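You operate a simulated robot arm through the tools that you are given. There is no shell and no other tool. Be economical: measure what you need, move in short steps, check, and stop when the job is done.

Carry out the task below with a simulated robot arm. There is one attempt and no reset: what you move stays moved.

JOB
Swap the worn black ball in the ball tray for a sound one.
Fine: try the locked start button, free the clamp; only the worn ball goes in the waste ball cup, one ball from the stand in its cell, two stay on the stand; shut and clamp the tray. Where these are worked on the way, their far stop is far enough and under half their travel is too little: ball tray.

Only the result counts: the job must be done as asked and must still hold three seconds after the hand-in. Knocking over, shifting, dropping, spilling or breaking anything else fails it.

ROBOT AND FRAMES
A 7-joint arm with a two-finger parallel gripper on a trunk, on a base that drives. Base frame: it is fixed to the floor where the robot stands at the start and does not move with it; the origin is under the middle of the robot, x ahead of it, y to its left, z up. Readings come in m, degrees, newtons and seconds.
With the tool pointing down near the work surface it reaches from about 0.34 to 0.78 m from the robot's upright axis, wherever it stands. Its first joint turns from -143.0 to 143.0 degrees. Places, roughly: ball tray [1, -0.4, 1.1]; ball tray clamp [0.9, -0.6, 1.1]; black ball (4x4x4 cm) [1, -0.4, 1.1]; inside of the waste ball cup [1.2, 1.1, 0.9]; sieve ball (4x4x4 cm) [0.9, 1, 0.9]; sieve isolator [0.8, 0, 1.2]; sieve isolator lock [0.8, 0, 1.4]; sieve start button [0.9, 0, 1.1]; top of the ball stand [1, 0.9, 0.9]. Payload 3 kg.
The TCP is the grasp point between the finger pads, 0.03 m short of the fingertips. In the tool frame z runs along the fingers and y along their closing line. The gripper opens to 0.11 m. The fingers are 0.02 m wide and 0.01 m thick; the gripper's body (0.048 by 0.112 m) begins 0.055 m behind the TCP.
Orientation is told as [roll, pitch, yaw] about the base's x, y, z axes, in that order, counted from this pose: with the fingers straight down and closing along the base's y, the tool's x points along the base's -x, its y along +y and its z along -z.

CONTROLS
- The arm moves only by the tool arm_command. Its argument "plan" is a list of rows, each a list of 3 entries, a list of its own where there are three numbers: the shift along the tool's x, y, z in units of 250 mm (1.0 is 250 mm), then the turn, a rotation vector about the tool's x, y, z in units of 60 degrees (1.0 is 60 degrees), then the finger opening in m, from 0 to 0.11. In form: [[[dx, dy, dz], [rx, ry, rz], fingers], ...]. A call has 1 to 12 rows; each row is the pose to reach, as a shift and turn from the pose commanded when the call began, along the tool's axes at that moment. A call with a number of a shift or a turn outside -1 to 1 is refused whole. A row lasts 0.2 s, in which the tool goes at most 0.05 m and 8.6 degrees; a call with a longer step from one row to the next is refused whole, and so is a gripper value outside its range. A pose out of reach is approached as far as the arm can. The call stops where the force on the tool passes 60 N (or 10 N more than at its start, if that is more) or the arm is blocked; 0.2 s more then pass. Each finger travels about 0.153 m/s and halts on what it meets, pressing with about 37 N; the grip force reading is that of the motor and also rises with nothing between the fingers. The clock runs only during rows and for 0.2 s after the last one: add rows that repeat a pose to give the fingers time. The reply holds the time, the measured pose of the TCP, the force on the tool along the base axes, the opening and the grip force, in the units named above and with some noise, with the torque about the TCP (base axes, N m) and any sound that the robot's microphone picked up.
- Cameras (640 x 400 px; columns grow to the right, rows downward): "scene" is now at [0.6893, 0.106, 1.3642]; the picture's right is [0.00, -0.17, 0.99], its down [-0.98, -0.20, -0.03] and it looks along [0.21, -0.96, -0.17] (base axes); focal length 214 px, centre (320, 200). "wrist" rides on the gripper at [0.072, 0.017, -0.103] in the tool frame; the picture's right is [-0.23, 0.97, 0.00], its down [-0.76, -0.18, -0.62] and it looks along [-0.61, -0.14, 0.78] (tool axes); focal length 222 px, centre (320, 200). There is no depth. A picture from a camera that has moved, and an enlarged one, comes with that camera's place and axes in the base frame and with its lens.
- capture(camera): a new picture of that camera. It takes no simulated time.
- move_column(by): slides the trunk up (or, below 0, down) by that many m; the arm and the scene camera ride with it, the base frame stays. It gives what a move gives, with no picture.
- roll_base(legs): drives the robot by 1 to 6 legs, each [ahead, turn to the left] in m and degrees, along the robot's own axes; the way and the turn of a leg run together, so that a leg with both is an arc; at most 1.5 m and 180 degrees a leg. The arm and the cameras ride along, it lands a little off, and it stops where it bumps. It gives what a move gives.
- head_to(pan, tilt): turns the head with the scene camera to pan (to the left, within 80 degrees either way) and tilt (down, from -29 to 69), counted from straight ahead of the robot. It gives what a move gives.
- close_up(camera, box): a new picture of the part [left, top, right, bottom] of that camera's present view, enlarged. It takes no simulated time.
- finish_job(): hands the job in; it is judged then, once.

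Work in short steps. Places have to be worked out from the pictures, the camera data and where the tool is seen: move nearer, look again, correct. Check each grasp and each placing, and mend what went wrong. You have 120 turns and 98 pictures in all, those below and enlarged ones among them. Open the gripper and draw the arm clear of the work before you hand the job in, unless the task says otherwise; then end with one line.

The tools are called by a JSON object that holds its "op" and its "data". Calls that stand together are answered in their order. arm_command: Moves the arm, as the interface text tells. Its arguments: {"type":"object","properties":{"plan":{"type":"array"}},"required":["plan"]} The other tools are called the same way: move_column (by) slides the trunk up or down; roll_base (legs) drives the base; head_to (pan, tilt) turns the head that bears the scene camera; capture (camera) takes a picture; close_up (camera, box) takes an enlarged picture of a part of a camera's view; finish_job () hands the job in.

At the start:

```text
clock: 0.0
position: [0.5603, 0.1885, 1.2477]
tool_rot: [0.0, 0.1, 0.0]
force: [-0.1, 0.0, 0.7]
wrist_torque: [0.0, 0.0, -0.03]
finger_gap: 0.1101
grasp_force: 0.1
trunk travel left (down, up): [-0.296, 0.194]
robot x, y, heading: [0.0009, -0.0015, 0.1]
head pan, tilt: [-80.2, -11.9]
```

scene: 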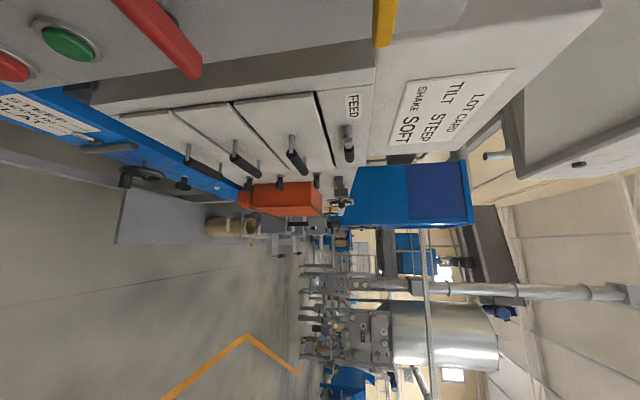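
wrist: 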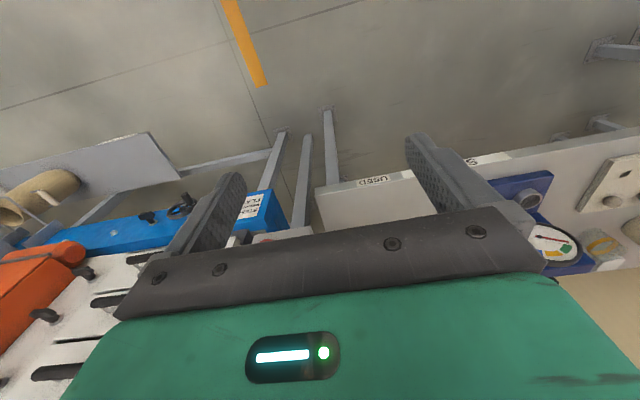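

The scene camera is mounted rolled (its right is up). I'll turn the head to view the machine straight ahead.

{"op": "head_to", "data": {"pan": -20, "tilt": 20}}

{"op": "capture", "data": {"camera": "scene"}}

```text
clock: 1.3
position: [0.5592, 0.1892, 1.2481]
tool_rot: [0.1, 0.0, -0.1]
force: [-0.4, 0.2, 0.1]
wrist_torque: [-0.04, -0.01, -0.04]
finger_gap: 0.1099
grasp_force: 0.0
trunk travel left (down, up): [-0.296, 0.194]
robot x, y, heading: [0.0002, 0.0002, 0.0]
head pan, tilt: [-20.0, 20.0]
```

```text
95 pictures are left
camera scene: at [0.6391, 0.1558, 1.2913], right [0.0, -0.94, 0.34], down [-0.94, 0.12, 0.32], along [-0.34, -0.32, -0.88], focal length 214 px, centre (320, 200)
```

scene: 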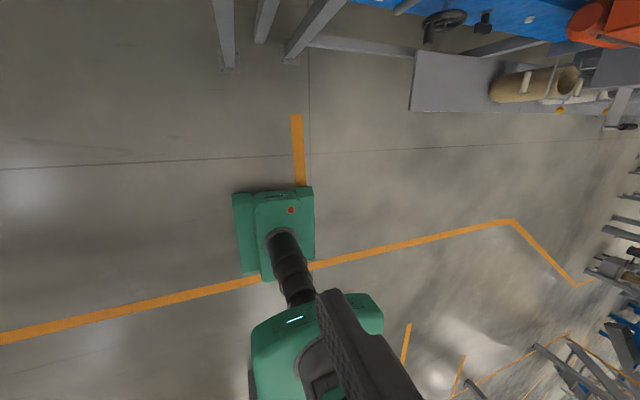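

The head axes are lying: pan swings about the forward axis (0 = straight down), negative tilt looks forward. I'll look ahead-down.

{"op": "head_to", "data": {"pan": -30, "tilt": -29}}

{"op": "capture", "data": {"camera": "scene"}}

{"op": "head_to", "data": {"pan": 50, "tilt": -25}}

{"op": "capture", "data": {"camera": "scene"}}

```text
clock: 2.5
position: [0.5605, 0.1893, 1.2478]
tool_rot: [0.0, 0.0, 0.0]
force: [-0.5, 0.1, 0.3]
wrist_torque: [0.0, 0.01, -0.01]
finger_gap: 0.1102
grasp_force: 0.1
trunk travel left (down, up): [-0.296, 0.194]
robot x, y, heading: [0.0009, -0.0, 0.0]
head pan, tilt: [-30.0, -28.6]
```

```text
94 pictures are left
camera scene: at [0.7114, 0.1542, 1.3207], right [0.0, -0.87, 0.5], down [-0.88, -0.24, -0.41], along [0.48, -0.44, -0.76], focal length 214 px, centre (320, 200)
```

scene: 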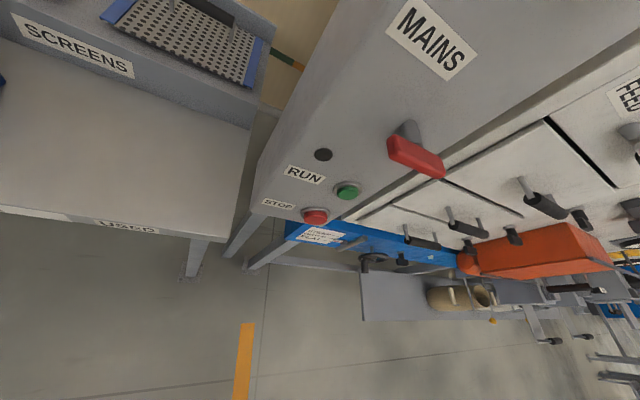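

```text
clock: 4.0
position: [0.5602, 0.1878, 1.2475]
tool_rot: [0.0, 0.1, -0.1]
force: [-0.3, -0.6, -0.1]
wrist_torque: [-0.03, -0.01, 0.0]
finger_gap: 0.1099
grasp_force: 0.1
trunk travel left (down, up): [-0.296, 0.194]
robot x, y, heading: [0.0003, -0.0009, -0.0]
head pan, tilt: [50.0, -25.0]
```

```text
93 pictures are left
camera scene: at [0.7071, 0.2421, 1.333], right [0.0, -0.64, -0.77], down [-0.91, 0.32, -0.27], along [0.42, 0.69, -0.58], focal length 214 px, centre (320, 200)
```

scene: 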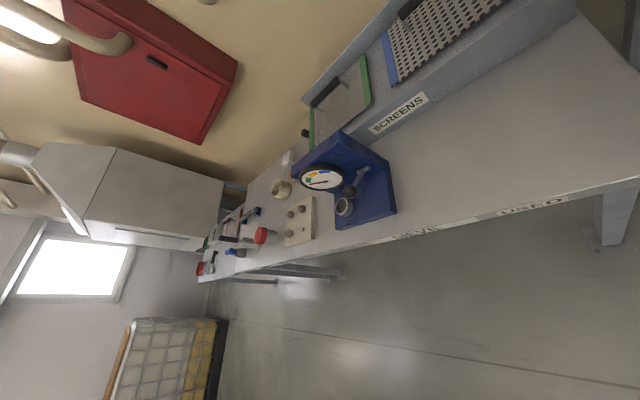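

I'll look at machine details at useful angles: toward the tray, isolator, and bench.

{"op": "close_up", "data": {"camera": "scene", "box": [180, 120, 420, 290]}}

{"op": "head_to", "data": {"pan": -60, "tilt": -29}}

{"op": "capture", "data": {"camera": "scene"}}

{"op": "close_up", "data": {"camera": "scene", "box": [100, 180, 420, 380]}}

```text
2.35 times, centred on (300, 205) of scene
camera zoom: at [0.7071, 0.2421, 1.333], right [0.0, -0.64, -0.77], down [-0.91, 0.32, -0.27], along [0.42, 0.69, -0.58], focal length 505 px, centre (367, 188)
```

zoom: 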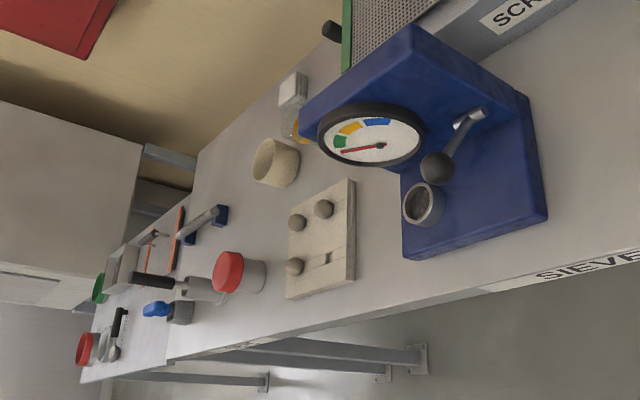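

```text
clock: 5.9
position: [0.56, 0.1876, 1.2473]
tool_rot: [0.0, 0.0, 0.0]
force: [0.0, -0.6, 0.5]
wrist_torque: [0.0, 0.04, 0.01]
finger_gap: 0.1099
grasp_force: 0.1
trunk travel left (down, up): [-0.296, 0.194]
robot x, y, heading: [-0.0009, 0.0025, -0.1]
head pan, tilt: [-60.0, -28.6]
```

```text
91 pictures are left
camera scene: at [0.7114, 0.1297, 1.3452], right [0.0, -0.5, 0.87], down [-0.88, -0.41, -0.24], along [0.48, -0.76, -0.44], focal length 214 px, centre (320, 200)
```

scene: 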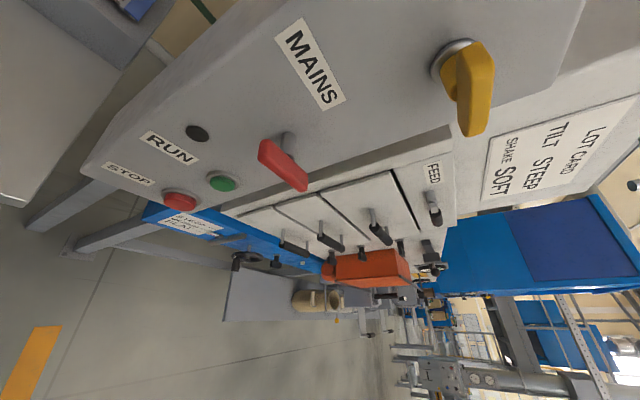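

```text
2.00 times, centred on (260, 280) of scene
camera zoom: at [0.7114, 0.1297, 1.3452], right [0.0, -0.5, 0.87], down [-0.88, -0.41, -0.24], along [0.48, -0.76, -0.44], focal length 429 px, centre (440, 40)
```

zoom: 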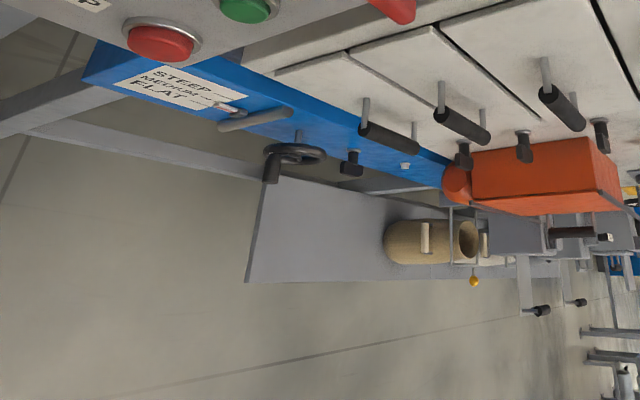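

I'll zoom on the isolator/lock and the drawers.

{"op": "close_up", "data": {"camera": "scene", "box": [170, 0, 510, 212]}}

{"op": "close_up", "data": {"camera": "scene", "box": [220, 130, 476, 290]}}

```text
1.88 times, centred on (340, 106) of scene
camera zoom: at [0.7114, 0.1297, 1.3452], right [0.0, -0.5, 0.87], down [-0.88, -0.41, -0.24], along [0.48, -0.76, -0.44], focal length 404 px, centre (282, 377)
```

zoom: 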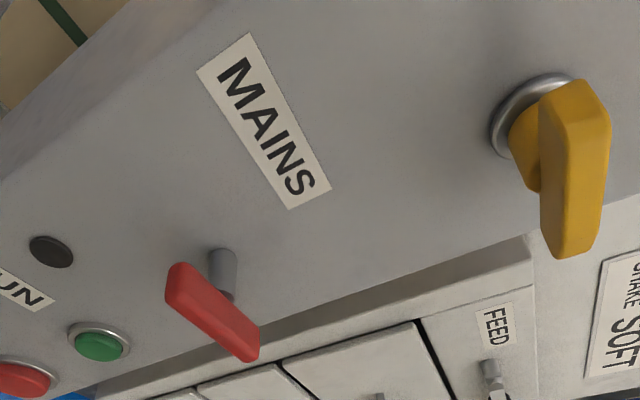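

```text
2.50 times, centred on (348, 210) of scene
camera zoom: at [0.7114, 0.1297, 1.3452], right [0.0, -0.5, 0.87], down [-0.88, -0.41, -0.24], along [0.48, -0.76, -0.44], focal length 536 px, centre (250, 175)
```

zoom: 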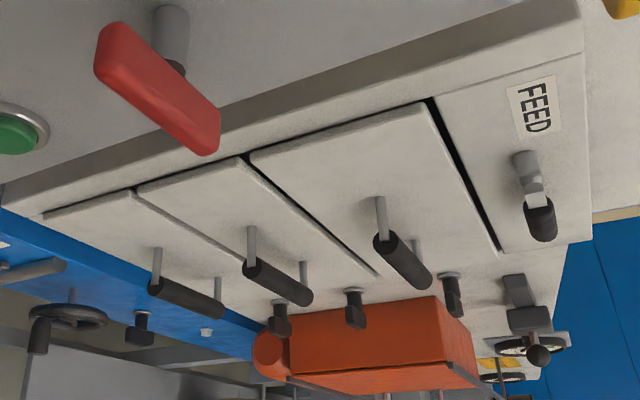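

The tray seems to be the middle drawer (handle ≈[0.9,-0.4,1.075], clamp ≈[0.91,-0.6,1.095]); isolator is the red handle, lock the yellow lever. I'll pitch the tool forward to face the panel.

{"op": "arm_command", "data": {"plan": [[[0, 0, 0], [0, -0.14, 0], 0.11], [[0, 0, 0], [0, -0.28, 0], 0.08], [[0, 0, 0], [0, -0.42, 0], 0.05], [[0, 0, 0], [0, -0.56, 0], 0.02], [[0, 0, 0], [0, -0.7, 0], 0.0], [[0, 0, 0], [0, -0.84, 0], 0.0], [[0, 0, 0], [0, -0.98, 0], 0.0]]}}

{"op": "capture", "data": {"camera": "wrist"}}

```text
clock: 7.5
position: [0.559, 0.1881, 1.2489]
tool_rot: [0.0, -59.1, 0.2]
force: [0.8, -0.5, 0.6]
wrist_torque: [0.0, 0.02, 0.02]
finger_gap: 0.0
grasp_force: 36.5
trunk travel left (down, up): [-0.296, 0.194]
robot x, y, heading: [-0.0004, 0.0027, -0.1]
head pan, tilt: [-60.0, -28.6]
```

```text
87 pictures are left
camera wrist: at [0.4324, 0.2052, 1.2393], right [0.12, 0.97, 0.19], down [-0.14, -0.18, 0.97], along [0.98, -0.14, 0.12], focal length 222 px, centre (320, 200)
```

wrist: 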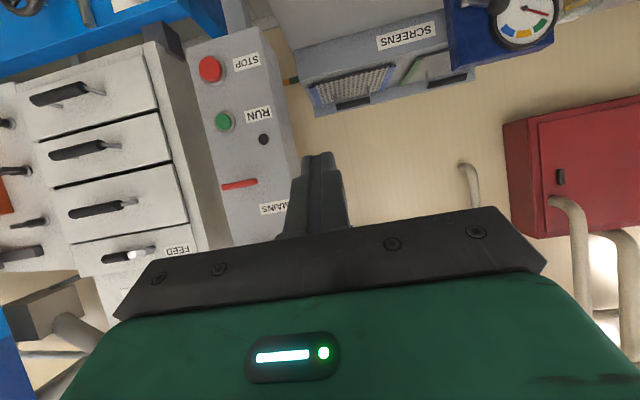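

The wrist camera now looks straight ahead (upside down). Zoom on panel and drawers.

{"op": "close_up", "data": {"camera": "wrist", "box": [0, 30, 300, 275]}}

```text
1.63 times, centred on (150, 152) of wrist
camera zoom: at [0.4324, 0.2052, 1.2393], right [0.12, 0.97, 0.19], down [-0.14, -0.18, 0.97], along [0.98, -0.14, 0.12], focal length 363 px, centre (598, 278)
```

zoom: 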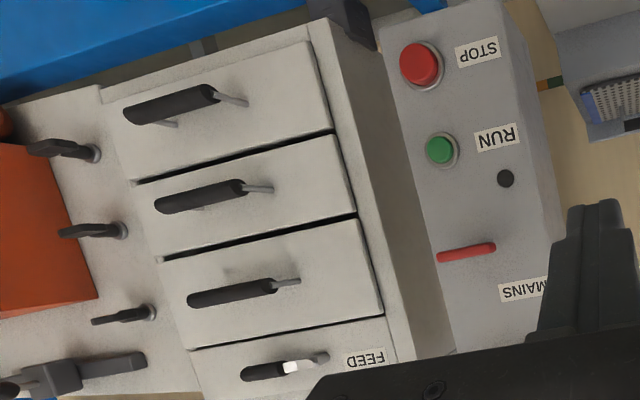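

Panel seen; the yellow lock is hidden by the gripper. Raise the trunk to view it.

{"op": "move_column", "data": {"by": 0.18}}

{"op": "close_up", "data": {"camera": "wrist", "box": [60, 0, 380, 200]}}

```text
clock: 9.5
position: [0.5591, 0.1886, 1.4281]
tool_rot: [-0.1, -58.7, 0.1]
force: [0.1, 0.7, 0.6]
wrist_torque: [0.0, -0.02, -0.01]
finger_gap: 0.0
grasp_force: 36.6
trunk travel left (down, up): [-0.476, 0.014]
robot x, y, heading: [0.0029, 0.0012, -0.2]
head pan, tilt: [-60.0, -28.6]
```

```text
2.00 times, centred on (220, 100) of wrist
camera zoom: at [0.4324, 0.2058, 1.4193], right [0.12, 0.97, 0.19], down [-0.14, -0.18, 0.97], along [0.98, -0.14, 0.11], focal length 444 px, centre (520, 400)
```

zoom: 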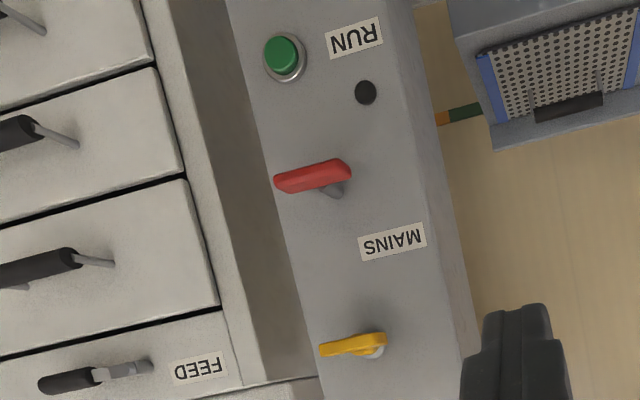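

Estimated: red isolator handle ≈(0.85,-0.004,1.224) lying along y, RUN ≈(0.88,-0.022,1.094), yellow ≈(0.827,0.01,1.385). I'll bring the tool to point exactly forward.

{"op": "arm_command", "data": {"plan": [[[0, 0, 0], [0, -0.13, 0], 0.0], [[0, 0, 0], [0, -0.26, 0], 0.0], [[0, 0, 0], [0, -0.39, 0], 0.0], [[0, 0, 0], [0, -0.52, 0], 0.0]]}}

{"op": "arm_command", "data": {"plan": [[[0, -0.11, 0], [0, 0, 0.14], 0.02], [[0.14, -0.22, 0], [0, 0, 0.28], 0.04], [[0.28, -0.33, 0], [0, 0, 0.42], 0.06], [[0.42, -0.44, 0], [0, 0, 0.56], 0.06], [[0.56, -0.55, 0], [0, 0, 0.7], 0.06], [[0.7, -0.66, 0], [0, 0, 0.84], 0.06], [[0.81, -0.77, 0], [0, 0, 0.98], 0.06]]}}

{"op": "arm_command", "data": {"plan": [[[0, 0, 0], [0, 0, 0.13], 0.06], [[0, 0, 0], [0, 0, 0.26], 0.06], [[0, 0, 0], [0, 0, 0.39], 0.06], [[0, 0, 0], [0, 0, 0.52], 0.06]]}}

{"op": "capture", "data": {"camera": "wrist"}}

```text
clock: 10.5
position: [0.5588, 0.188, 1.4282]
tool_rot: [162.3, -90.0, -162.5]
force: [0.1, -0.6, 0.9]
wrist_torque: [0.02, -0.01, 0.01]
finger_gap: 0.0
grasp_force: 37.1
trunk travel left (down, up): [-0.476, 0.014]
robot x, y, heading: [-0.0005, -0.0022, 0.2]
head pan, tilt: [-60.0, -28.6]
```

```text
clock: 12.1
position: [0.6549, 0.029, 1.2631]
tool_rot: [90.0, -35.1, -90.0]
force: [-0.6, -1.1, 0.8]
wrist_torque: [0.02, 0.03, 0.06]
finger_gap: 0.0601
grasp_force: 0.0
out of reach, approached as far as the arm can: row 2, 3, 4, 5, 6, 7
trunk travel left (down, up): [-0.476, 0.014]
robot x, y, heading: [-0.0011, -0.0028, 0.1]
head pan, tilt: [-60.0, -28.6]
```

```text
clock: 13.1
position: [0.6597, 0.0296, 1.2646]
tool_rot: [89.8, -4.0, -90.1]
force: [0.1, 0.9, -0.4]
wrist_torque: [-0.02, 0.0, -0.03]
finger_gap: 0.0602
grasp_force: 0.0
trunk travel left (down, up): [-0.476, 0.014]
robot x, y, heading: [-0.0005, -0.0019, 0.1]
head pan, tilt: [-60.0, -28.6]
```

```text
84 pictures are left
camera wrist: at [0.5558, 0.1034, 1.2763], right [0.0, -0.16, 0.99], down [-0.62, -0.77, -0.12], along [0.78, -0.62, -0.1], focal length 222 px, centre (320, 200)
```

wrist: 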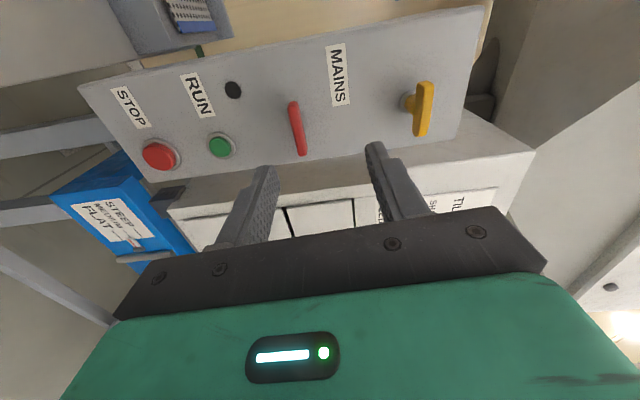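

Tool now points forward with fingers closing vertically. Zoom on isolator and lock.

{"op": "close_up", "data": {"camera": "wrist", "box": [190, 40, 480, 220]}}

```text
2.21 times, centred on (335, 130) of wrist
camera zoom: at [0.5558, 0.1034, 1.2763], right [0.0, -0.16, 0.99], down [-0.62, -0.77, -0.12], along [0.78, -0.62, -0.1], focal length 490 px, centre (287, 354)
```

zoom: 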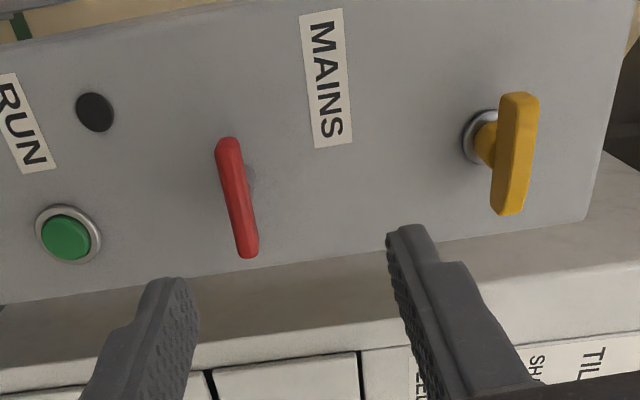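

Approach the red handle: move to about x=0.78 first, correcting the 4° twist.

{"op": "arm_command", "data": {"plan": [[[-0.05, -0.05, 0.1], [0, 0, 0.067], 0.06], [[-0.1, -0.12, 0.25], [0, 0, 0.067], 0.07], [[-0.136, -0.164, 0.4], [0, 0, 0.067], 0.07]]}}

{"op": "capture", "data": {"camera": "wrist"}}

```text
clock: 13.9
position: [0.7601, -0.0082, 1.2254]
tool_rot: [89.9, -0.2, -90.0]
force: [0.2, -0.3, 0.6]
wrist_torque: [0.01, 0.0, 0.02]
finger_gap: 0.07
grasp_force: 0.0
trunk travel left (down, up): [-0.476, 0.014]
robot x, y, heading: [0.0007, -0.0013, 0.0]
head pan, tilt: [-60.0, -28.6]
```

```text
82 pictures are left
camera wrist: at [0.6563, 0.0656, 1.2431], right [0.0, -0.23, 0.97], down [-0.62, -0.76, -0.18], along [0.78, -0.61, -0.14], focal length 222 px, centre (320, 200)
```

wrist: 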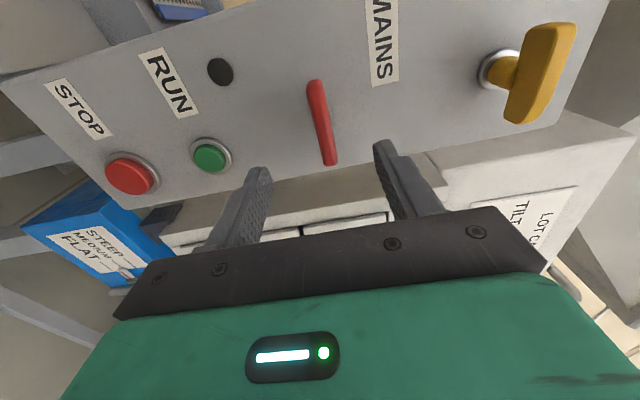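

Handle is between the fingers. Advance 80 mm and close.

{"op": "arm_command", "data": {"plan": [[[0.015, 0, 0.16], [0, 0, 0], 0.07], [[0.015, 0, 0.32], [0, 0, 0], 0.07], [[0.015, 0, 0.32], [0, 0, 0], 0.02], [[0.015, 0, 0.32], [0, 0, 0], 0.0], [[0.015, 0, 0.32], [0, 0, 0], 0.0]]}}

{"op": "capture", "data": {"camera": "wrist"}}

```text
clock: 15.1
position: [0.8404, -0.0035, 1.2305]
tool_rot: [90.1, -0.1, -90.0]
force: [12.6, 0.0, 24.8]
wrist_torque: [0.06, -0.03, -0.16]
finger_gap: 0.0158
grasp_force: 45.4
trunk travel left (down, up): [-0.476, 0.014]
robot x, y, heading: [0.0029, 0.0007, 0.2]
head pan, tilt: [-60.0, -28.6]
```

```text
81 pictures are left
camera wrist: at [0.736, 0.0698, 1.2467], right [0.0, -0.23, 0.97], down [-0.62, -0.76, -0.18], along [0.78, -0.61, -0.14], focal length 222 px, centre (320, 200)
```

wrist: 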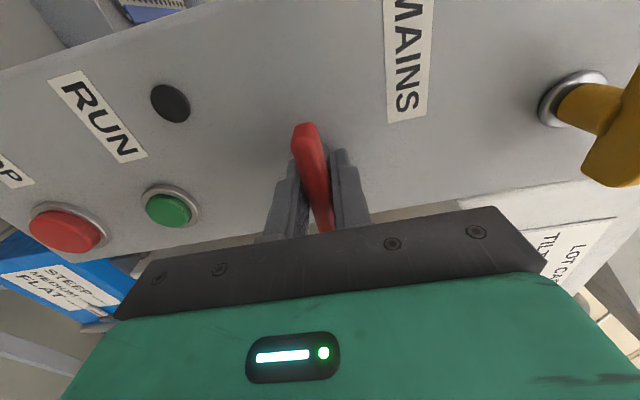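

Gripped (16 mm). Relieve the vertical offset and try a small twist one way (8°).

{"op": "arm_command", "data": {"plan": [[[0, 0.02, 0], [0, 0, 0], 0.0], [[0, 0.02, 0], [0, 0, 0.07], 0.0], [[0, 0.02, 0], [0, 0, 0.14], 0.0]]}}

{"op": "arm_command", "data": {"plan": [[[0, 0, 0], [0, 0, -0.14], 0.0], [[0, 0, 0], [0, 0, -0.28], 0.0]]}}

```text
clock: 15.9
position: [0.8403, -0.0022, 1.2306]
tool_rot: [89.6, 8.4, -90.0]
force: [-0.4, 2.3, 3.0]
wrist_torque: [-0.84, 0.24, 0.41]
finger_gap: 0.016
grasp_force: 44.6
trunk travel left (down, up): [-0.476, 0.014]
robot x, y, heading: [0.0011, -0.0001, -0.0]
head pan, tilt: [-60.0, -28.6]
```

```text
clock: 16.5
position: [0.8407, -0.0037, 1.23]
tool_rot: [90.0, -8.4, -90.1]
force: [-8.6, 4.5, -8.3]
wrist_torque: [0.81, -1.43, -0.99]
finger_gap: 0.0161
grasp_force: 44.9
trunk travel left (down, up): [-0.476, 0.014]
robot x, y, heading: [-0.0007, 0.0025, 0.2]
head pan, tilt: [-60.0, -28.6]
```

Torque is small; check by picture whether the handle turned with the fingers.

{"op": "close_up", "data": {"camera": "wrist", "box": [190, 60, 430, 260]}}

{"op": "close_up", "data": {"camera": "scene", "box": [0, 0, 440, 275]}}

```text
2.00 times, centred on (310, 160) of wrist
camera zoom: at [0.7362, 0.0713, 1.2368], right [0.0, -0.08, 1.0], down [-0.62, -0.78, -0.06], along [0.78, -0.62, -0.05], focal length 444 px, centre (340, 280)
```

zoom: 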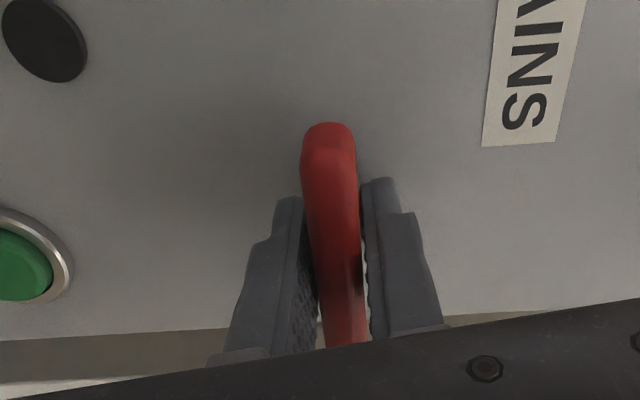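

```text
1.45 times, centred on (220, 138) of scene
camera zoom: at [0.745, -0.1606, 1.1963], right [-0.87, -0.07, -0.49], down [0.24, 0.81, -0.54], along [0.44, -0.59, -0.68], focal length 312 px, centre (466, 291)
```

zoom: 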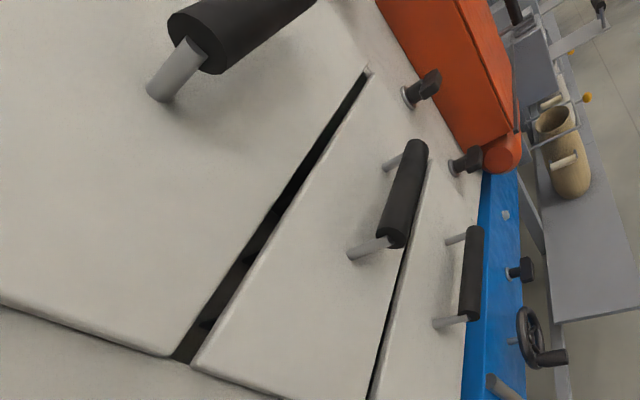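

The handle seems to stay put while fingers slip slightly. Twist more (to −25°) watching torque.

{"op": "arm_command", "data": {"plan": [[[0, 0, 0], [0, 0, -0.14], 0.0], [[0, 0, 0], [0, 0, -0.28], 0.0]]}}

{"op": "close_up", "data": {"camera": "wrist", "box": [190, 60, 430, 260]}}

```text
clock: 17.1
position: [0.8412, -0.0031, 1.2311]
tool_rot: [89.8, -25.3, -90.0]
force: [-6.9, 1.1, -6.5]
wrist_torque: [1.89, -0.33, -0.48]
finger_gap: 0.0233
grasp_force: 44.6
trunk travel left (down, up): [-0.476, 0.014]
robot x, y, heading: [0.0031, 0.0011, -0.2]
head pan, tilt: [-60.0, -28.6]
```

```text
2.00 times, centred on (310, 160) of wrist
camera zoom: at [0.7366, 0.0699, 1.215], right [0.0, 0.21, 0.98], down [-0.62, -0.76, 0.17], along [0.78, -0.61, 0.13], focal length 444 px, centre (340, 280)
```

zoom: 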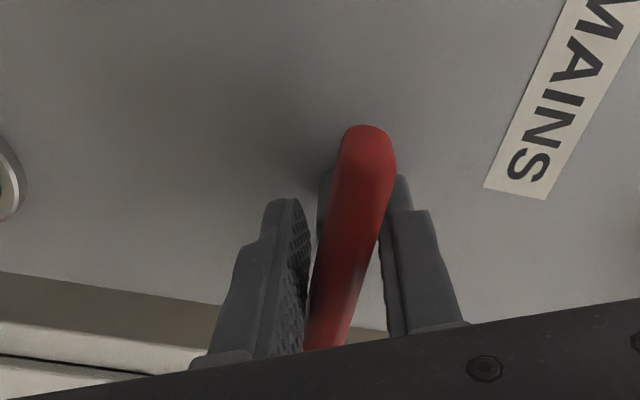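

The isolator doesn't turn this way at 1.9 N·m. Try the other way.

{"op": "arm_command", "data": {"plan": [[[0, 0, 0], [0, 0, 0.14], 0.0], [[0, 0, 0], [0, 0, 0.28], 0.0], [[0, 0, 0], [0, 0, 0.42], 0.0], [[0, 0, 0], [0, 0, 0.56], 0.0], [[0, 0, 0], [0, 0, 0.7], 0.0], [[0, 0, 0], [0, 0, 0.84], 0.0]]}}

{"op": "close_up", "data": {"camera": "wrist", "box": [190, 60, 430, 260]}}

```text
clock: 18.5
position: [0.8407, -0.0039, 1.2301]
tool_rot: [89.8, 25.2, -90.1]
force: [-0.4, -3.4, -9.1]
wrist_torque: [-1.87, -0.33, 0.39]
finger_gap: 0.0236
grasp_force: 44.9
trunk travel left (down, up): [-0.476, 0.014]
robot x, y, heading: [0.0014, 0.0002, 0.0]
head pan, tilt: [-60.0, -28.6]
```

```text
2.00 times, centred on (310, 160) of wrist
camera zoom: at [0.7372, 0.0549, 1.2768], right [0.0, -0.62, 0.78], down [-0.63, -0.61, -0.48], along [0.78, -0.49, -0.39], focal length 444 px, centre (340, 280)
```

zoom: 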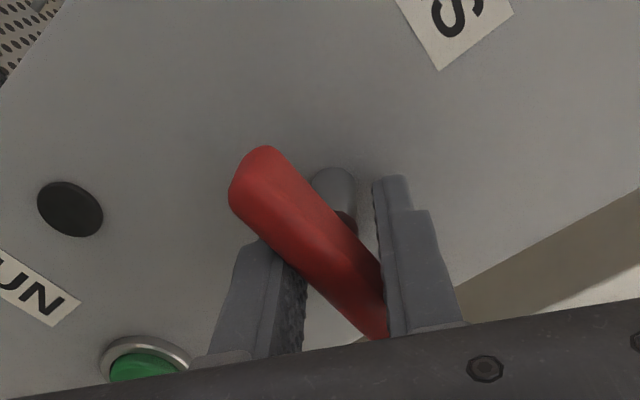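

The isolator is held firmly both ways: off and locked (lamp dark). Release, straighten, back off.

{"op": "arm_command", "data": {"plan": [[[0, 0, 0], [0, 0, 0], 0.06], [[0, 0, 0], [0, 0, -0.14], 0.07], [[0, 0, 0], [0, 0, -0.28], 0.07], [[0, 0, 0], [0, 0, -0.42], 0.07], [[0, 0, -0.16], [0, 0, -0.42], 0.07], [[0, 0, -0.32], [0, 0, -0.42], 0.07]]}}

{"op": "capture", "data": {"camera": "wrist"}}

```text
clock: 19.9
position: [0.7614, -0.0007, 1.2314]
tool_rot: [89.9, -0.1, -90.2]
force: [0.2, 0.2, 0.3]
wrist_torque: [-0.01, 0.02, -0.04]
finger_gap: 0.0699
grasp_force: 0.0
trunk travel left (down, up): [-0.476, 0.014]
robot x, y, heading: [0.0015, 0.001, 0.0]
head pan, tilt: [-60.0, -28.6]
```

```text
76 pictures are left
camera wrist: at [0.6576, 0.0716, 1.2485], right [0.0, -0.23, 0.97], down [-0.62, -0.76, -0.18], along [0.78, -0.61, -0.14], focal length 222 px, centre (320, 200)
```

wrist: 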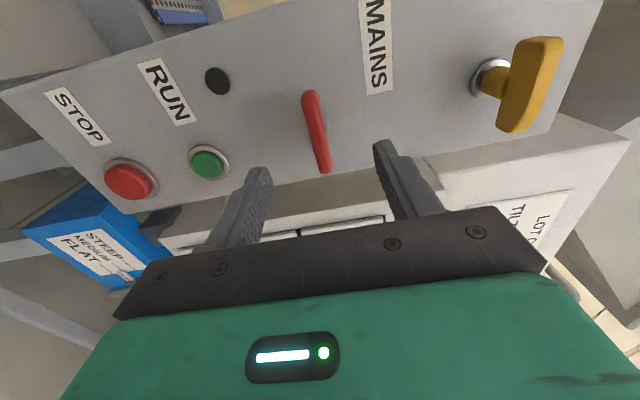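

Next the RUN button at ≈(0.882,−0.021,1.095): close fingers, move in front of it.

{"op": "arm_command", "data": {"plan": [[[-0.03, -0.18, 0], [0, 0, 0], 0.04], [[-0.06, -0.36, 0], [0, 0, 0], 0.01], [[-0.08, -0.54, 0], [0, 0, 0], 0.0], [[-0.08, -0.546, 0.15], [0, 0, 0], 0.0], [[-0.08, -0.546, 0.22], [0, 0, 0], 0.0]]}}

{"op": "capture", "data": {"camera": "wrist"}}

```text
clock: 21.1
position: [0.818, -0.0233, 1.0938]
tool_rot: [89.9, 0.0, -90.0]
force: [0.0, -0.3, 0.2]
wrist_torque: [0.0, -0.02, 0.0]
finger_gap: 0.0
grasp_force: 36.4
trunk travel left (down, up): [-0.476, 0.014]
robot x, y, heading: [0.0011, -0.0, -0.2]
head pan, tilt: [-60.0, -28.6]
```

```text
75 pictures are left
camera wrist: at [0.7139, 0.0492, 1.1125], right [0.0, -0.23, 0.97], down [-0.62, -0.76, -0.18], along [0.78, -0.61, -0.14], focal length 222 px, centre (320, 200)
```

wrist: 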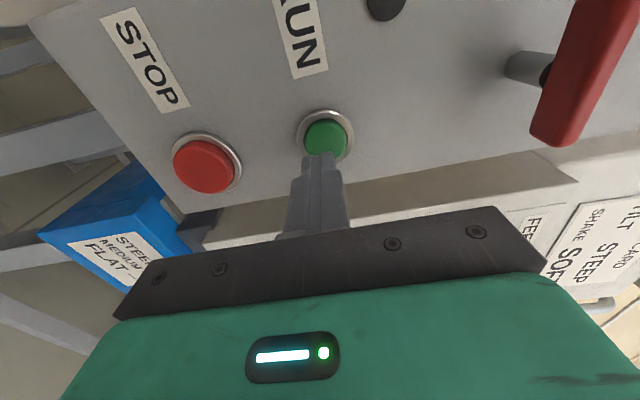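

Aligned; nudge up 5 mm and push in gradually.

{"op": "arm_command", "data": {"plan": [[[0, 0.02, 0.08], [0, 0, 0], 0.0], [[0, 0.02, 0.12], [0, 0, 0], 0.0], [[0, 0.02, 0.14], [0, 0, 0], 0.0], [[0, 0.02, 0.16], [0, 0, 0], 0.0], [[0, 0.02, 0.18], [0, 0, 0], 0.0]]}}

{"op": "close_up", "data": {"camera": "wrist", "box": [200, 0, 460, 200]}}

```text
clock: 22.0
position: [0.8471, -0.0241, 1.0997]
tool_rot: [89.6, 0.0, -90.0]
force: [-49.4, 2.7, 6.7]
wrist_torque: [-0.1, -0.24, 0.08]
finger_gap: 0.0001
grasp_force: 37.5
trunk travel left (down, up): [-0.476, 0.014]
robot x, y, heading: [-0.0, 0.0002, -0.2]
head pan, tilt: [-60.0, -28.6]
heard: click
stopped in row 4: the force on the tool passed its limit at 67 N (the readings are from after the stop); the commanded pose is now the measured one
```

```text
2.00 times, centred on (330, 100) of wrist
camera zoom: at [0.742, 0.0488, 1.1171], right [0.01, -0.23, 0.97], down [-0.63, -0.76, -0.17], along [0.78, -0.61, -0.15], focal length 444 px, centre (300, 400)
```

zoom: 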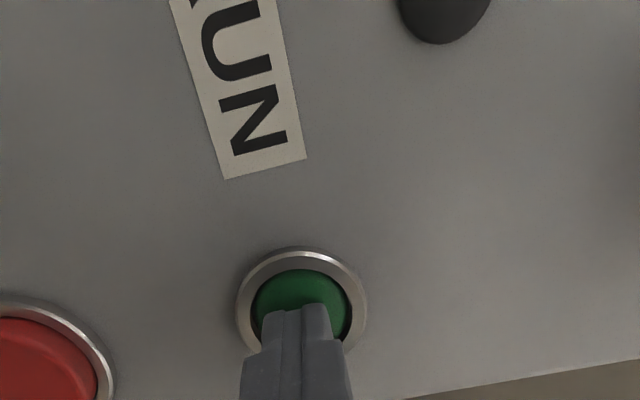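

Click heard, lamp stays dark: start tried. Back off, retract, and drive sideways to stand in front of the drawers.

{"op": "arm_command", "data": {"plan": [[[0, 0, -0.1], [0, 0, 0], 0.0], [[0, 0, -0.28], [0, 0, 0], 0.0], [[0, 0.1, -0.46], [0, 0, 0], 0.0], [[0, 0.2, -0.6], [0, 0, 0], 0.0]]}}

{"op": "roll_base", "data": {"legs": [[0, -90], [0.45, 0], [0, 90]]}}

{"op": "capture", "data": {"camera": "wrist"}}

{"op": "capture", "data": {"camera": "scene"}}

```text
refused: row 3 steps farther than a row can; nothing moved
```

```text
clock: 22.9
position: [0.8456, -0.0258, 1.0988]
tool_rot: [89.3, -0.4, -89.7]
force: [-42.9, 3.3, 9.8]
wrist_torque: [-0.23, -0.33, 0.04]
finger_gap: 0.0
grasp_force: 36.9
trunk travel left (down, up): [-0.476, 0.014]
robot x, y, heading: [0.0037, -0.0021, -0.8]
head pan, tilt: [-60.0, -28.6]
stopped in leg 1: the force on the tool passed its limit at 70 N (the readings are from after the stop); the commanded pose is now the measured one
```

```text
73 pictures are left
camera wrist: at [0.7414, 0.0462, 1.1166], right [0.01, -0.22, 0.98], down [-0.62, -0.77, -0.17], along [0.78, -0.6, -0.15], focal length 222 px, centre (320, 200)
```

wrist: 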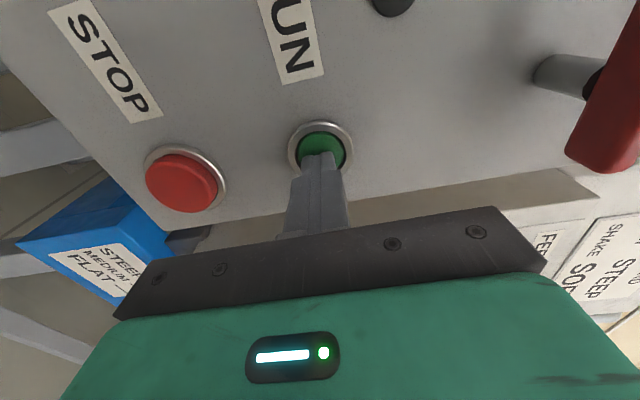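

```text
72 pictures are left
camera scene: at [0.7508, -0.1776, 1.0439], right [-0.87, -0.01, -0.49], down [0.23, 0.88, -0.42], along [0.43, -0.48, -0.76], focal length 214 px, centre (320, 200)
```

scene: 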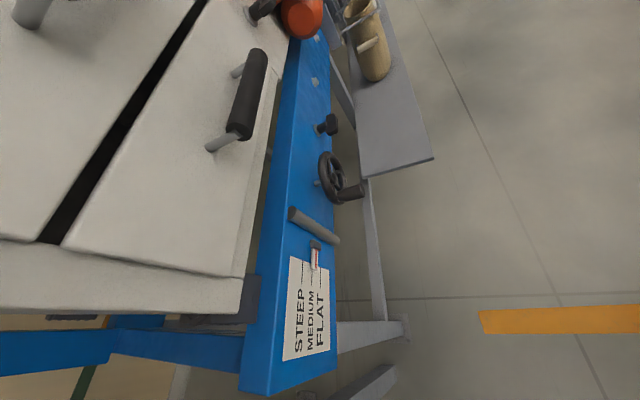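

My retract was refused and the drive stopped at once on the button; nothing harmed. Now retract properly.

{"op": "arm_command", "data": {"plan": [[[0, 0, -0.1], [0, 0, 0], 0.0], [[0, 0, -0.28], [0, 0, 0], 0.0], [[0, 0.1, -0.44], [0, 0, 0], 0.0], [[0, 0.2, -0.58], [0, 0, 0], 0.0]]}}

```text
clock: 23.9
position: [0.7071, -0.0276, 1.1477]
tool_rot: [89.1, -0.3, -89.9]
force: [0.3, -0.1, 0.2]
wrist_torque: [-0.02, 0.0, 0.04]
finger_gap: 0.0
grasp_force: 37.5
trunk travel left (down, up): [-0.476, 0.014]
robot x, y, heading: [-0.0003, 0.0018, -0.9]
head pan, tilt: [-60.0, -28.6]
```

Clear. Drive: back a little, right, and forward again.

{"op": "roll_base", "data": {"legs": [[-0.2, 0], [0, -89], [0.47, 0], [0, 90], [0.1, 0]]}}

{"op": "capture", "data": {"camera": "wrist"}}

{"op": "capture", "data": {"camera": "scene"}}

```text
clock: 29.4
position: [-0.1994, -0.7107, 1.1484]
tool_rot: [89.1, -0.3, -177.4]
force: [-0.4, 0.3, 0.6]
wrist_torque: [0.02, 0.03, 0.08]
finger_gap: 0.0
grasp_force: 36.7
trunk travel left (down, up): [-0.476, 0.014]
robot x, y, heading: [-0.1335, -0.0002, -87.9]
head pan, tilt: [-60.0, -28.6]
stopped in leg 2: the robot was blocked; the commanded pose is now the measured one
```

```text
71 pictures are left
camera wrist: at [-0.1328, -0.6039, 1.1667], right [-0.22, -0.03, 0.97], down [-0.79, 0.59, -0.16], along [-0.57, -0.81, -0.15], focal length 222 px, centre (320, 200)
```

wrist: 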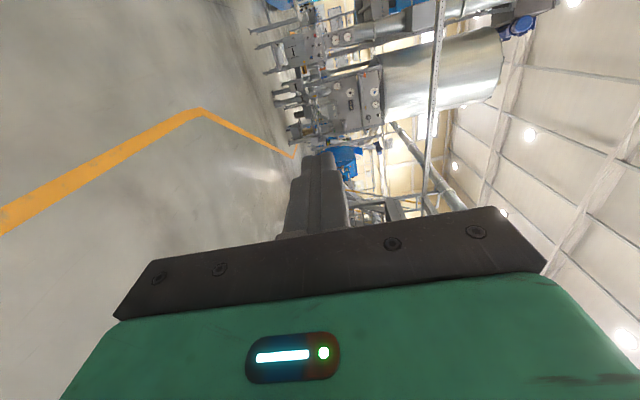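

```text
70 pictures are left
camera scene: at [-0.3527, -0.6204, 1.0936], right [-0.04, 0.87, -0.49], down [0.89, -0.19, -0.42], along [-0.46, -0.45, -0.76], focal length 214 px, centre (320, 200)
```

scene: 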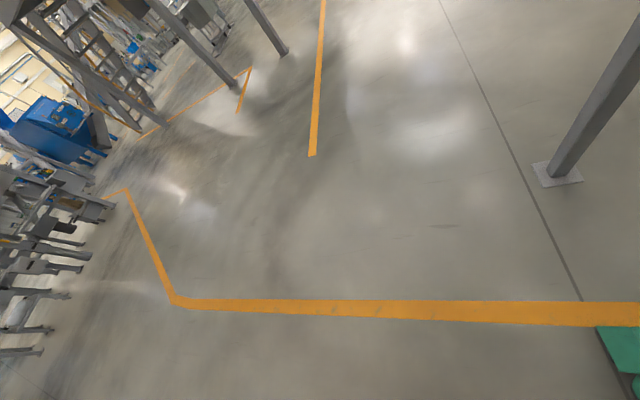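

Almost complete turn. Continue: ahead 0.45 m.

{"op": "roll_base", "data": {"legs": [[0.45, 0]]}}

```text
clock: 32.1
position: [-0.1852, -1.1514, 1.1473]
tool_rot: [89.0, -0.3, -177.6]
force: [-0.5, 0.2, 0.5]
wrist_torque: [0.0, -0.03, -0.03]
finger_gap: 0.0001
grasp_force: 37.5
trunk travel left (down, up): [-0.476, 0.014]
robot x, y, heading: [-0.1179, -0.4415, -88.0]
head pan, tilt: [-60.0, -28.6]
```

Turn back to face the drawers.

{"op": "roll_base", "data": {"legs": [[0, 88]]}}

{"op": "capture", "data": {"camera": "wrist"}}

{"op": "capture", "data": {"camera": "scene"}}

```text
clock: 36.5
position: [0.5919, -0.5422, 1.1501]
tool_rot: [89.2, -0.4, -90.3]
force: [0.2, 0.4, 0.1]
wrist_torque: [-0.04, -0.03, -0.08]
finger_gap: 0.0
grasp_force: 37.0
trunk travel left (down, up): [-0.476, 0.014]
robot x, y, heading: [-0.1197, -0.5074, -0.8]
head pan, tilt: [-60.0, -28.6]
stopped in leg 1: the robot was blocked; the commanded pose is now the measured one
```

```text
69 pictures are left
camera wrist: at [0.4883, -0.4686, 1.1688], right [0.01, -0.22, 0.98], down [-0.63, -0.76, -0.16], along [0.78, -0.61, -0.15], focal length 222 px, centre (320, 200)
```

wrist: 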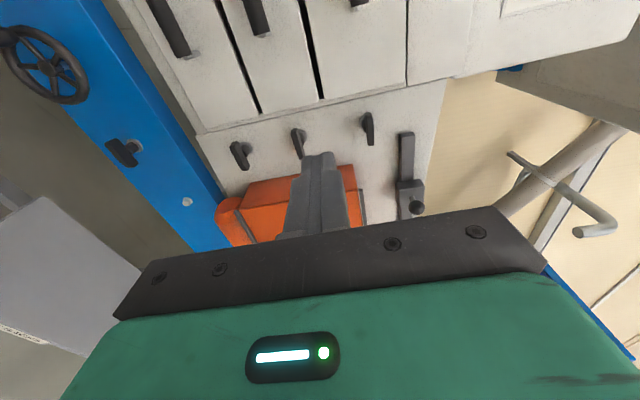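

```text
68 pictures are left
camera scene: at [0.4951, -0.6924, 1.096], right [-0.87, 0.0, -0.49], down [0.24, 0.87, -0.42], along [0.42, -0.49, -0.76], focal length 214 px, centre (320, 200)
```

scene: 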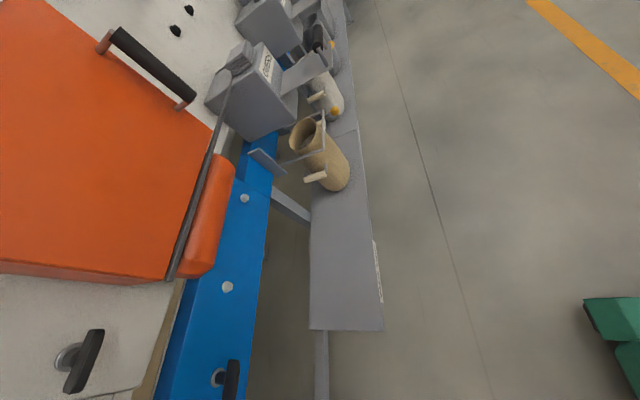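

Robot now in front of the drawers. Zoom on the clamps.

{"op": "close_up", "data": {"camera": "wrist", "box": [180, 0, 460, 200]}}

```text
2.00 times, centred on (320, 100) of wrist
camera zoom: at [0.4883, -0.4686, 1.1688], right [0.01, -0.22, 0.98], down [-0.63, -0.76, -0.16], along [0.78, -0.61, -0.15], focal length 444 px, centre (320, 400)
```

zoom: 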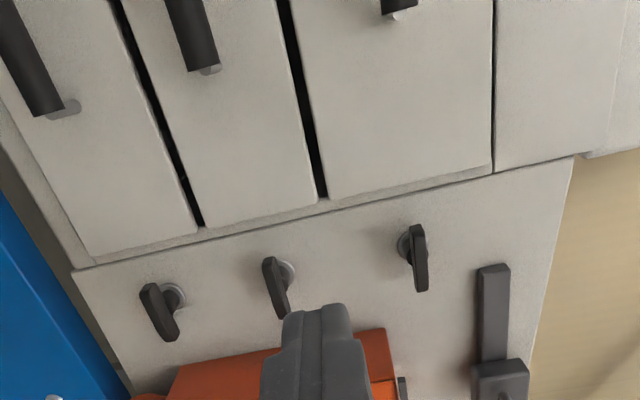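

Triangulated: clamp ≈(0.925,−0.654,1.075), tray handle ≈(0.903,−0.417,1.07). Drive 0.15 m closer.

{"op": "roll_base", "data": {"legs": [[0.15, 0]]}}

```text
clock: 37.8
position: [0.7396, -0.5461, 1.1507]
tool_rot: [89.1, -0.3, -90.4]
force: [-0.7, -0.2, 0.1]
wrist_torque: [-0.03, 0.0, -0.01]
finger_gap: 0.0001
grasp_force: 36.9
trunk travel left (down, up): [-0.476, 0.014]
robot x, y, heading: [0.0344, -0.5134, -1.3]
head pan, tilt: [-60.0, -28.6]
```

Move in front of the clamp (x≈0.80) with fingers opened vertically.

{"op": "arm_command", "data": {"plan": [[[-0.11, -0.08, 0.06], [0, 0, 0], 0.03], [[-0.22, -0.16, 0.12], [0, 0, 0], 0.06], [[-0.33, -0.24, 0.18], [0, 0, 0], 0.06], [[-0.43, -0.3, 0.24], [0, 0, 0], 0.06]]}}

{"op": "capture", "data": {"camera": "wrist"}}

```text
clock: 38.8
position: [0.7986, -0.6524, 1.075]
tool_rot: [89.2, -0.4, -90.3]
force: [0.2, 0.5, 0.0]
wrist_torque: [0.02, -0.02, -0.02]
finger_gap: 0.0599
grasp_force: 0.1
trunk travel left (down, up): [-0.476, 0.014]
robot x, y, heading: [0.0343, -0.5117, -1.2]
head pan, tilt: [-60.0, -28.6]
```

```text
66 pictures are left
camera wrist: at [0.6954, -0.5797, 1.0932], right [0.01, -0.22, 0.97], down [-0.63, -0.76, -0.16], along [0.78, -0.61, -0.15], focal length 222 px, centre (320, 200)
```

wrist: 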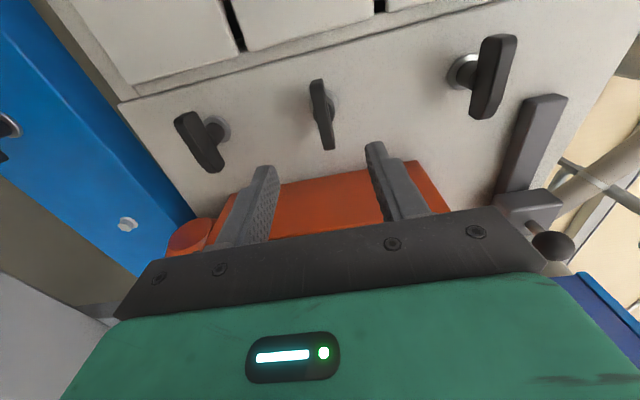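

Well aligned. Advance to x≈0.905 and grip the bar.

{"op": "arm_command", "data": {"plan": [[[0, 0, 0.16], [0, 0, 0], 0.06], [[0, 0, 0.32], [0, 0, 0], 0.06], [[0, 0.004, 0.42], [0, 0, 0], 0.06], [[0, 0.004, 0.42], [0, 0, 0], 0.02], [[0, 0.004, 0.42], [0, 0, 0], 0.0], [[0, 0.004, 0.42], [0, 0, 0], 0.0]]}}

{"op": "capture", "data": {"camera": "wrist"}}

```text
clock: 40.2
position: [0.9029, -0.6532, 1.0771]
tool_rot: [89.3, -0.3, -90.3]
force: [6.4, 3.4, 9.8]
wrist_torque: [0.03, -0.94, 0.34]
finger_gap: 0.0217
grasp_force: 44.7
trunk travel left (down, up): [-0.476, 0.014]
robot x, y, heading: [0.0346, -0.5126, -1.2]
head pan, tilt: [-60.0, -28.6]
```

```text
65 pictures are left
camera wrist: at [0.799, -0.5811, 1.0958], right [0.01, -0.22, 0.98], down [-0.63, -0.76, -0.17], along [0.78, -0.61, -0.15], focal length 222 px, centre (320, 200)
```

wrist: 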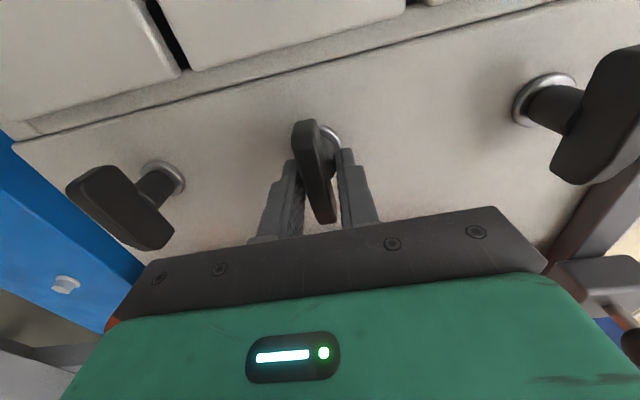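

Gripped the T-handle. Twist +25° and check.

{"op": "arm_command", "data": {"plan": [[[0, 0, 0], [0, 0, 0.14], 0.0], [[0, 0, 0], [0, 0, 0.28], 0.0], [[0, 0, 0], [0, 0, 0.42], 0.0]]}}

{"op": "close_up", "data": {"camera": "wrist", "box": [190, 60, 430, 260]}}

```text
clock: 41.0
position: [0.9027, -0.6539, 1.0778]
tool_rot: [89.1, 24.9, -90.7]
force: [-2.8, 6.8, 12.4]
wrist_torque: [-1.1, -0.13, 0.1]
finger_gap: 0.0238
grasp_force: 45.2
trunk travel left (down, up): [-0.476, 0.014]
robot x, y, heading: [0.0339, -0.5116, -1.2]
head pan, tilt: [-60.0, -28.6]
```

```text
2.00 times, centred on (310, 160) of wrist
camera zoom: at [0.7991, -0.5946, 1.1245], right [0.01, -0.62, 0.79], down [-0.63, -0.61, -0.47], along [0.77, -0.5, -0.39], focal length 444 px, centre (340, 280)
```

zoom: 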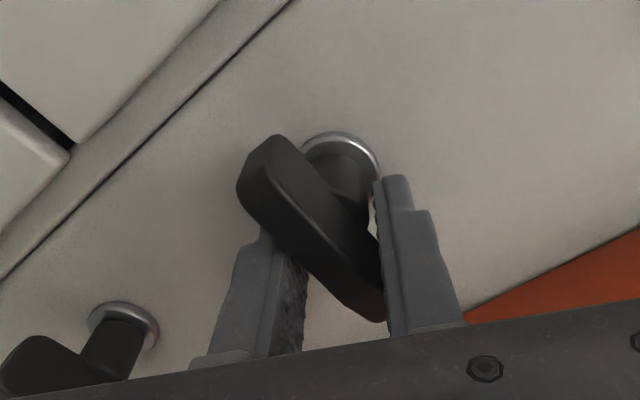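

The handle seems to have followed by ~12°. Continue in this direction.

{"op": "arm_command", "data": {"plan": [[[0, 0, 0], [0, 0, 0.14], 0.0], [[0, 0, 0], [0, 0, 0.28], 0.0], [[0, 0, 0], [0, 0, 0.42], 0.0], [[0, 0, 0], [0, 0, 0.42], 0.0]]}}

{"op": "close_up", "data": {"camera": "wrist", "box": [190, 60, 430, 260]}}

```text
clock: 42.0
position: [0.9032, -0.6548, 1.0764]
tool_rot: [88.9, 49.8, -91.2]
force: [-1.1, 1.3, 16.9]
wrist_torque: [-5.15, -1.51, 1.63]
finger_gap: 0.0407
grasp_force: 44.7
trunk travel left (down, up): [-0.476, 0.014]
robot x, y, heading: [0.0326, -0.5102, -1.4]
head pan, tilt: [-60.0, -28.6]
```

```text
2.00 times, centred on (310, 160) of wrist
camera zoom: at [0.7994, -0.6204, 1.1453], right [0.0, -0.89, 0.45], down [-0.63, -0.35, -0.69], along [0.77, -0.29, -0.56], focal length 444 px, centre (340, 280)
```

zoom: 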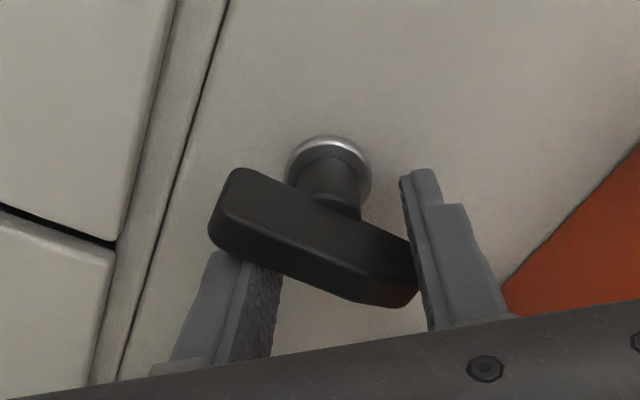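

Blocked in that direction (fingers forced open). Go back and twist the other way.

{"op": "arm_command", "data": {"plan": [[[0, 0, 0], [0, 0, -0.14], 0.0], [[0, 0, 0], [0, 0, -0.28], 0.0], [[0, 0, 0], [0, 0, -0.42], 0.0], [[0, 0, 0], [0, 0, -0.56], 0.0], [[0, 0, 0], [0, 0, -0.7], 0.0], [[0, 0, 0], [0, 0, -0.84], 0.0], [[0, 0, 0], [0, 0, -0.98], 0.0]]}}

{"op": "arm_command", "data": {"plan": [[[0, 0, 0], [0, 0, -0.14], 0.0], [[0, 0, 0], [0, 0, -0.28], 0.0]]}}

{"op": "close_up", "data": {"camera": "wrist", "box": [190, 60, 430, 260]}}

```text
clock: 43.6
position: [0.9022, -0.6532, 1.0783]
tool_rot: [89.3, -8.9, -90.3]
force: [5.3, 11.4, 29.6]
wrist_torque: [0.12, -1.41, -0.39]
finger_gap: 0.0213
grasp_force: 45.1
trunk travel left (down, up): [-0.476, 0.014]
robot x, y, heading: [0.0326, -0.5145, -1.2]
head pan, tilt: [-60.0, -28.6]
```

```text
clock: 44.2
position: [0.9028, -0.6544, 1.0791]
tool_rot: [89.5, -25.8, -90.1]
force: [8.5, 10.4, 41.4]
wrist_torque: [0.21, -1.75, 0.07]
finger_gap: 0.0215
grasp_force: 44.7
trunk travel left (down, up): [-0.476, 0.014]
robot x, y, heading: [0.0306, -0.5145, -1.1]
head pan, tilt: [-60.0, -28.6]
```

```text
2.00 times, centred on (310, 160) of wrist
camera zoom: at [0.7984, -0.5803, 1.0642], right [0.01, 0.22, 0.98], down [-0.63, -0.76, 0.18], along [0.78, -0.61, 0.13], focal length 444 px, centre (340, 280)
```

zoom: 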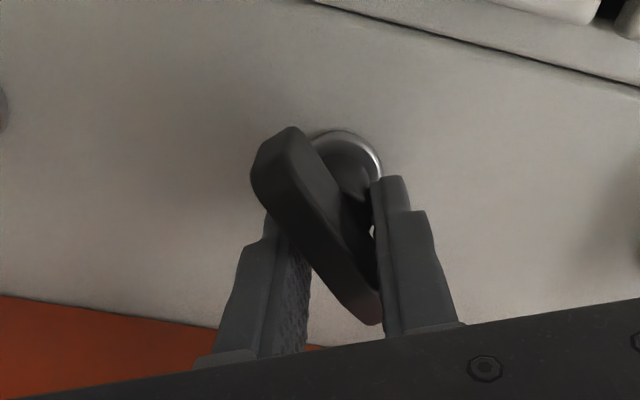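

It turns freely this way. Continue, with a small upward correction for the side load.

{"op": "arm_command", "data": {"plan": [[[-0.014, 0.029, 0], [0, 0, -0.14], 0.0], [[-0.014, 0.029, 0], [0, 0, -0.28], 0.0], [[-0.014, 0.029, 0], [0, 0, -0.42], 0.0], [[-0.014, 0.029, 0], [0, 0, -0.56], 0.0], [[-0.014, 0.029, 0], [0, 0, -0.7], 0.0], [[-0.014, 0.029, 0], [0, 0, -0.84], 0.0], [[-0.014, 0.029, 0], [0, 0, -0.98], 0.0]]}}

{"op": "capture", "data": {"camera": "wrist"}}

```text
clock: 45.8
position: [0.9026, -0.6504, 1.0845]
tool_rot: [81.2, -84.6, -81.4]
force: [-15.3, 31.2, 6.5]
wrist_torque: [0.6, 0.72, 1.15]
finger_gap: 0.0215
grasp_force: 44.5
trunk travel left (down, up): [-0.476, 0.014]
robot x, y, heading: [0.0357, -0.5104, -1.5]
head pan, tilt: [-60.0, -28.6]
```

```text
61 pictures are left
camera wrist: at [0.7974, -0.6266, 1.0152], right [0.01, 0.95, 0.32], down [-0.61, -0.25, 0.75], along [0.79, -0.2, 0.58], focal length 222 px, centre (320, 200)
```

wrist: 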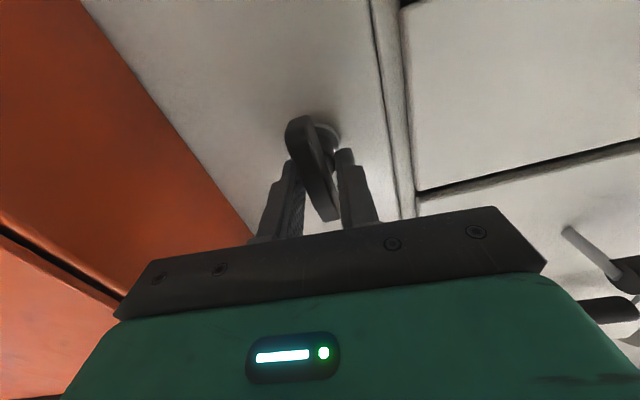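

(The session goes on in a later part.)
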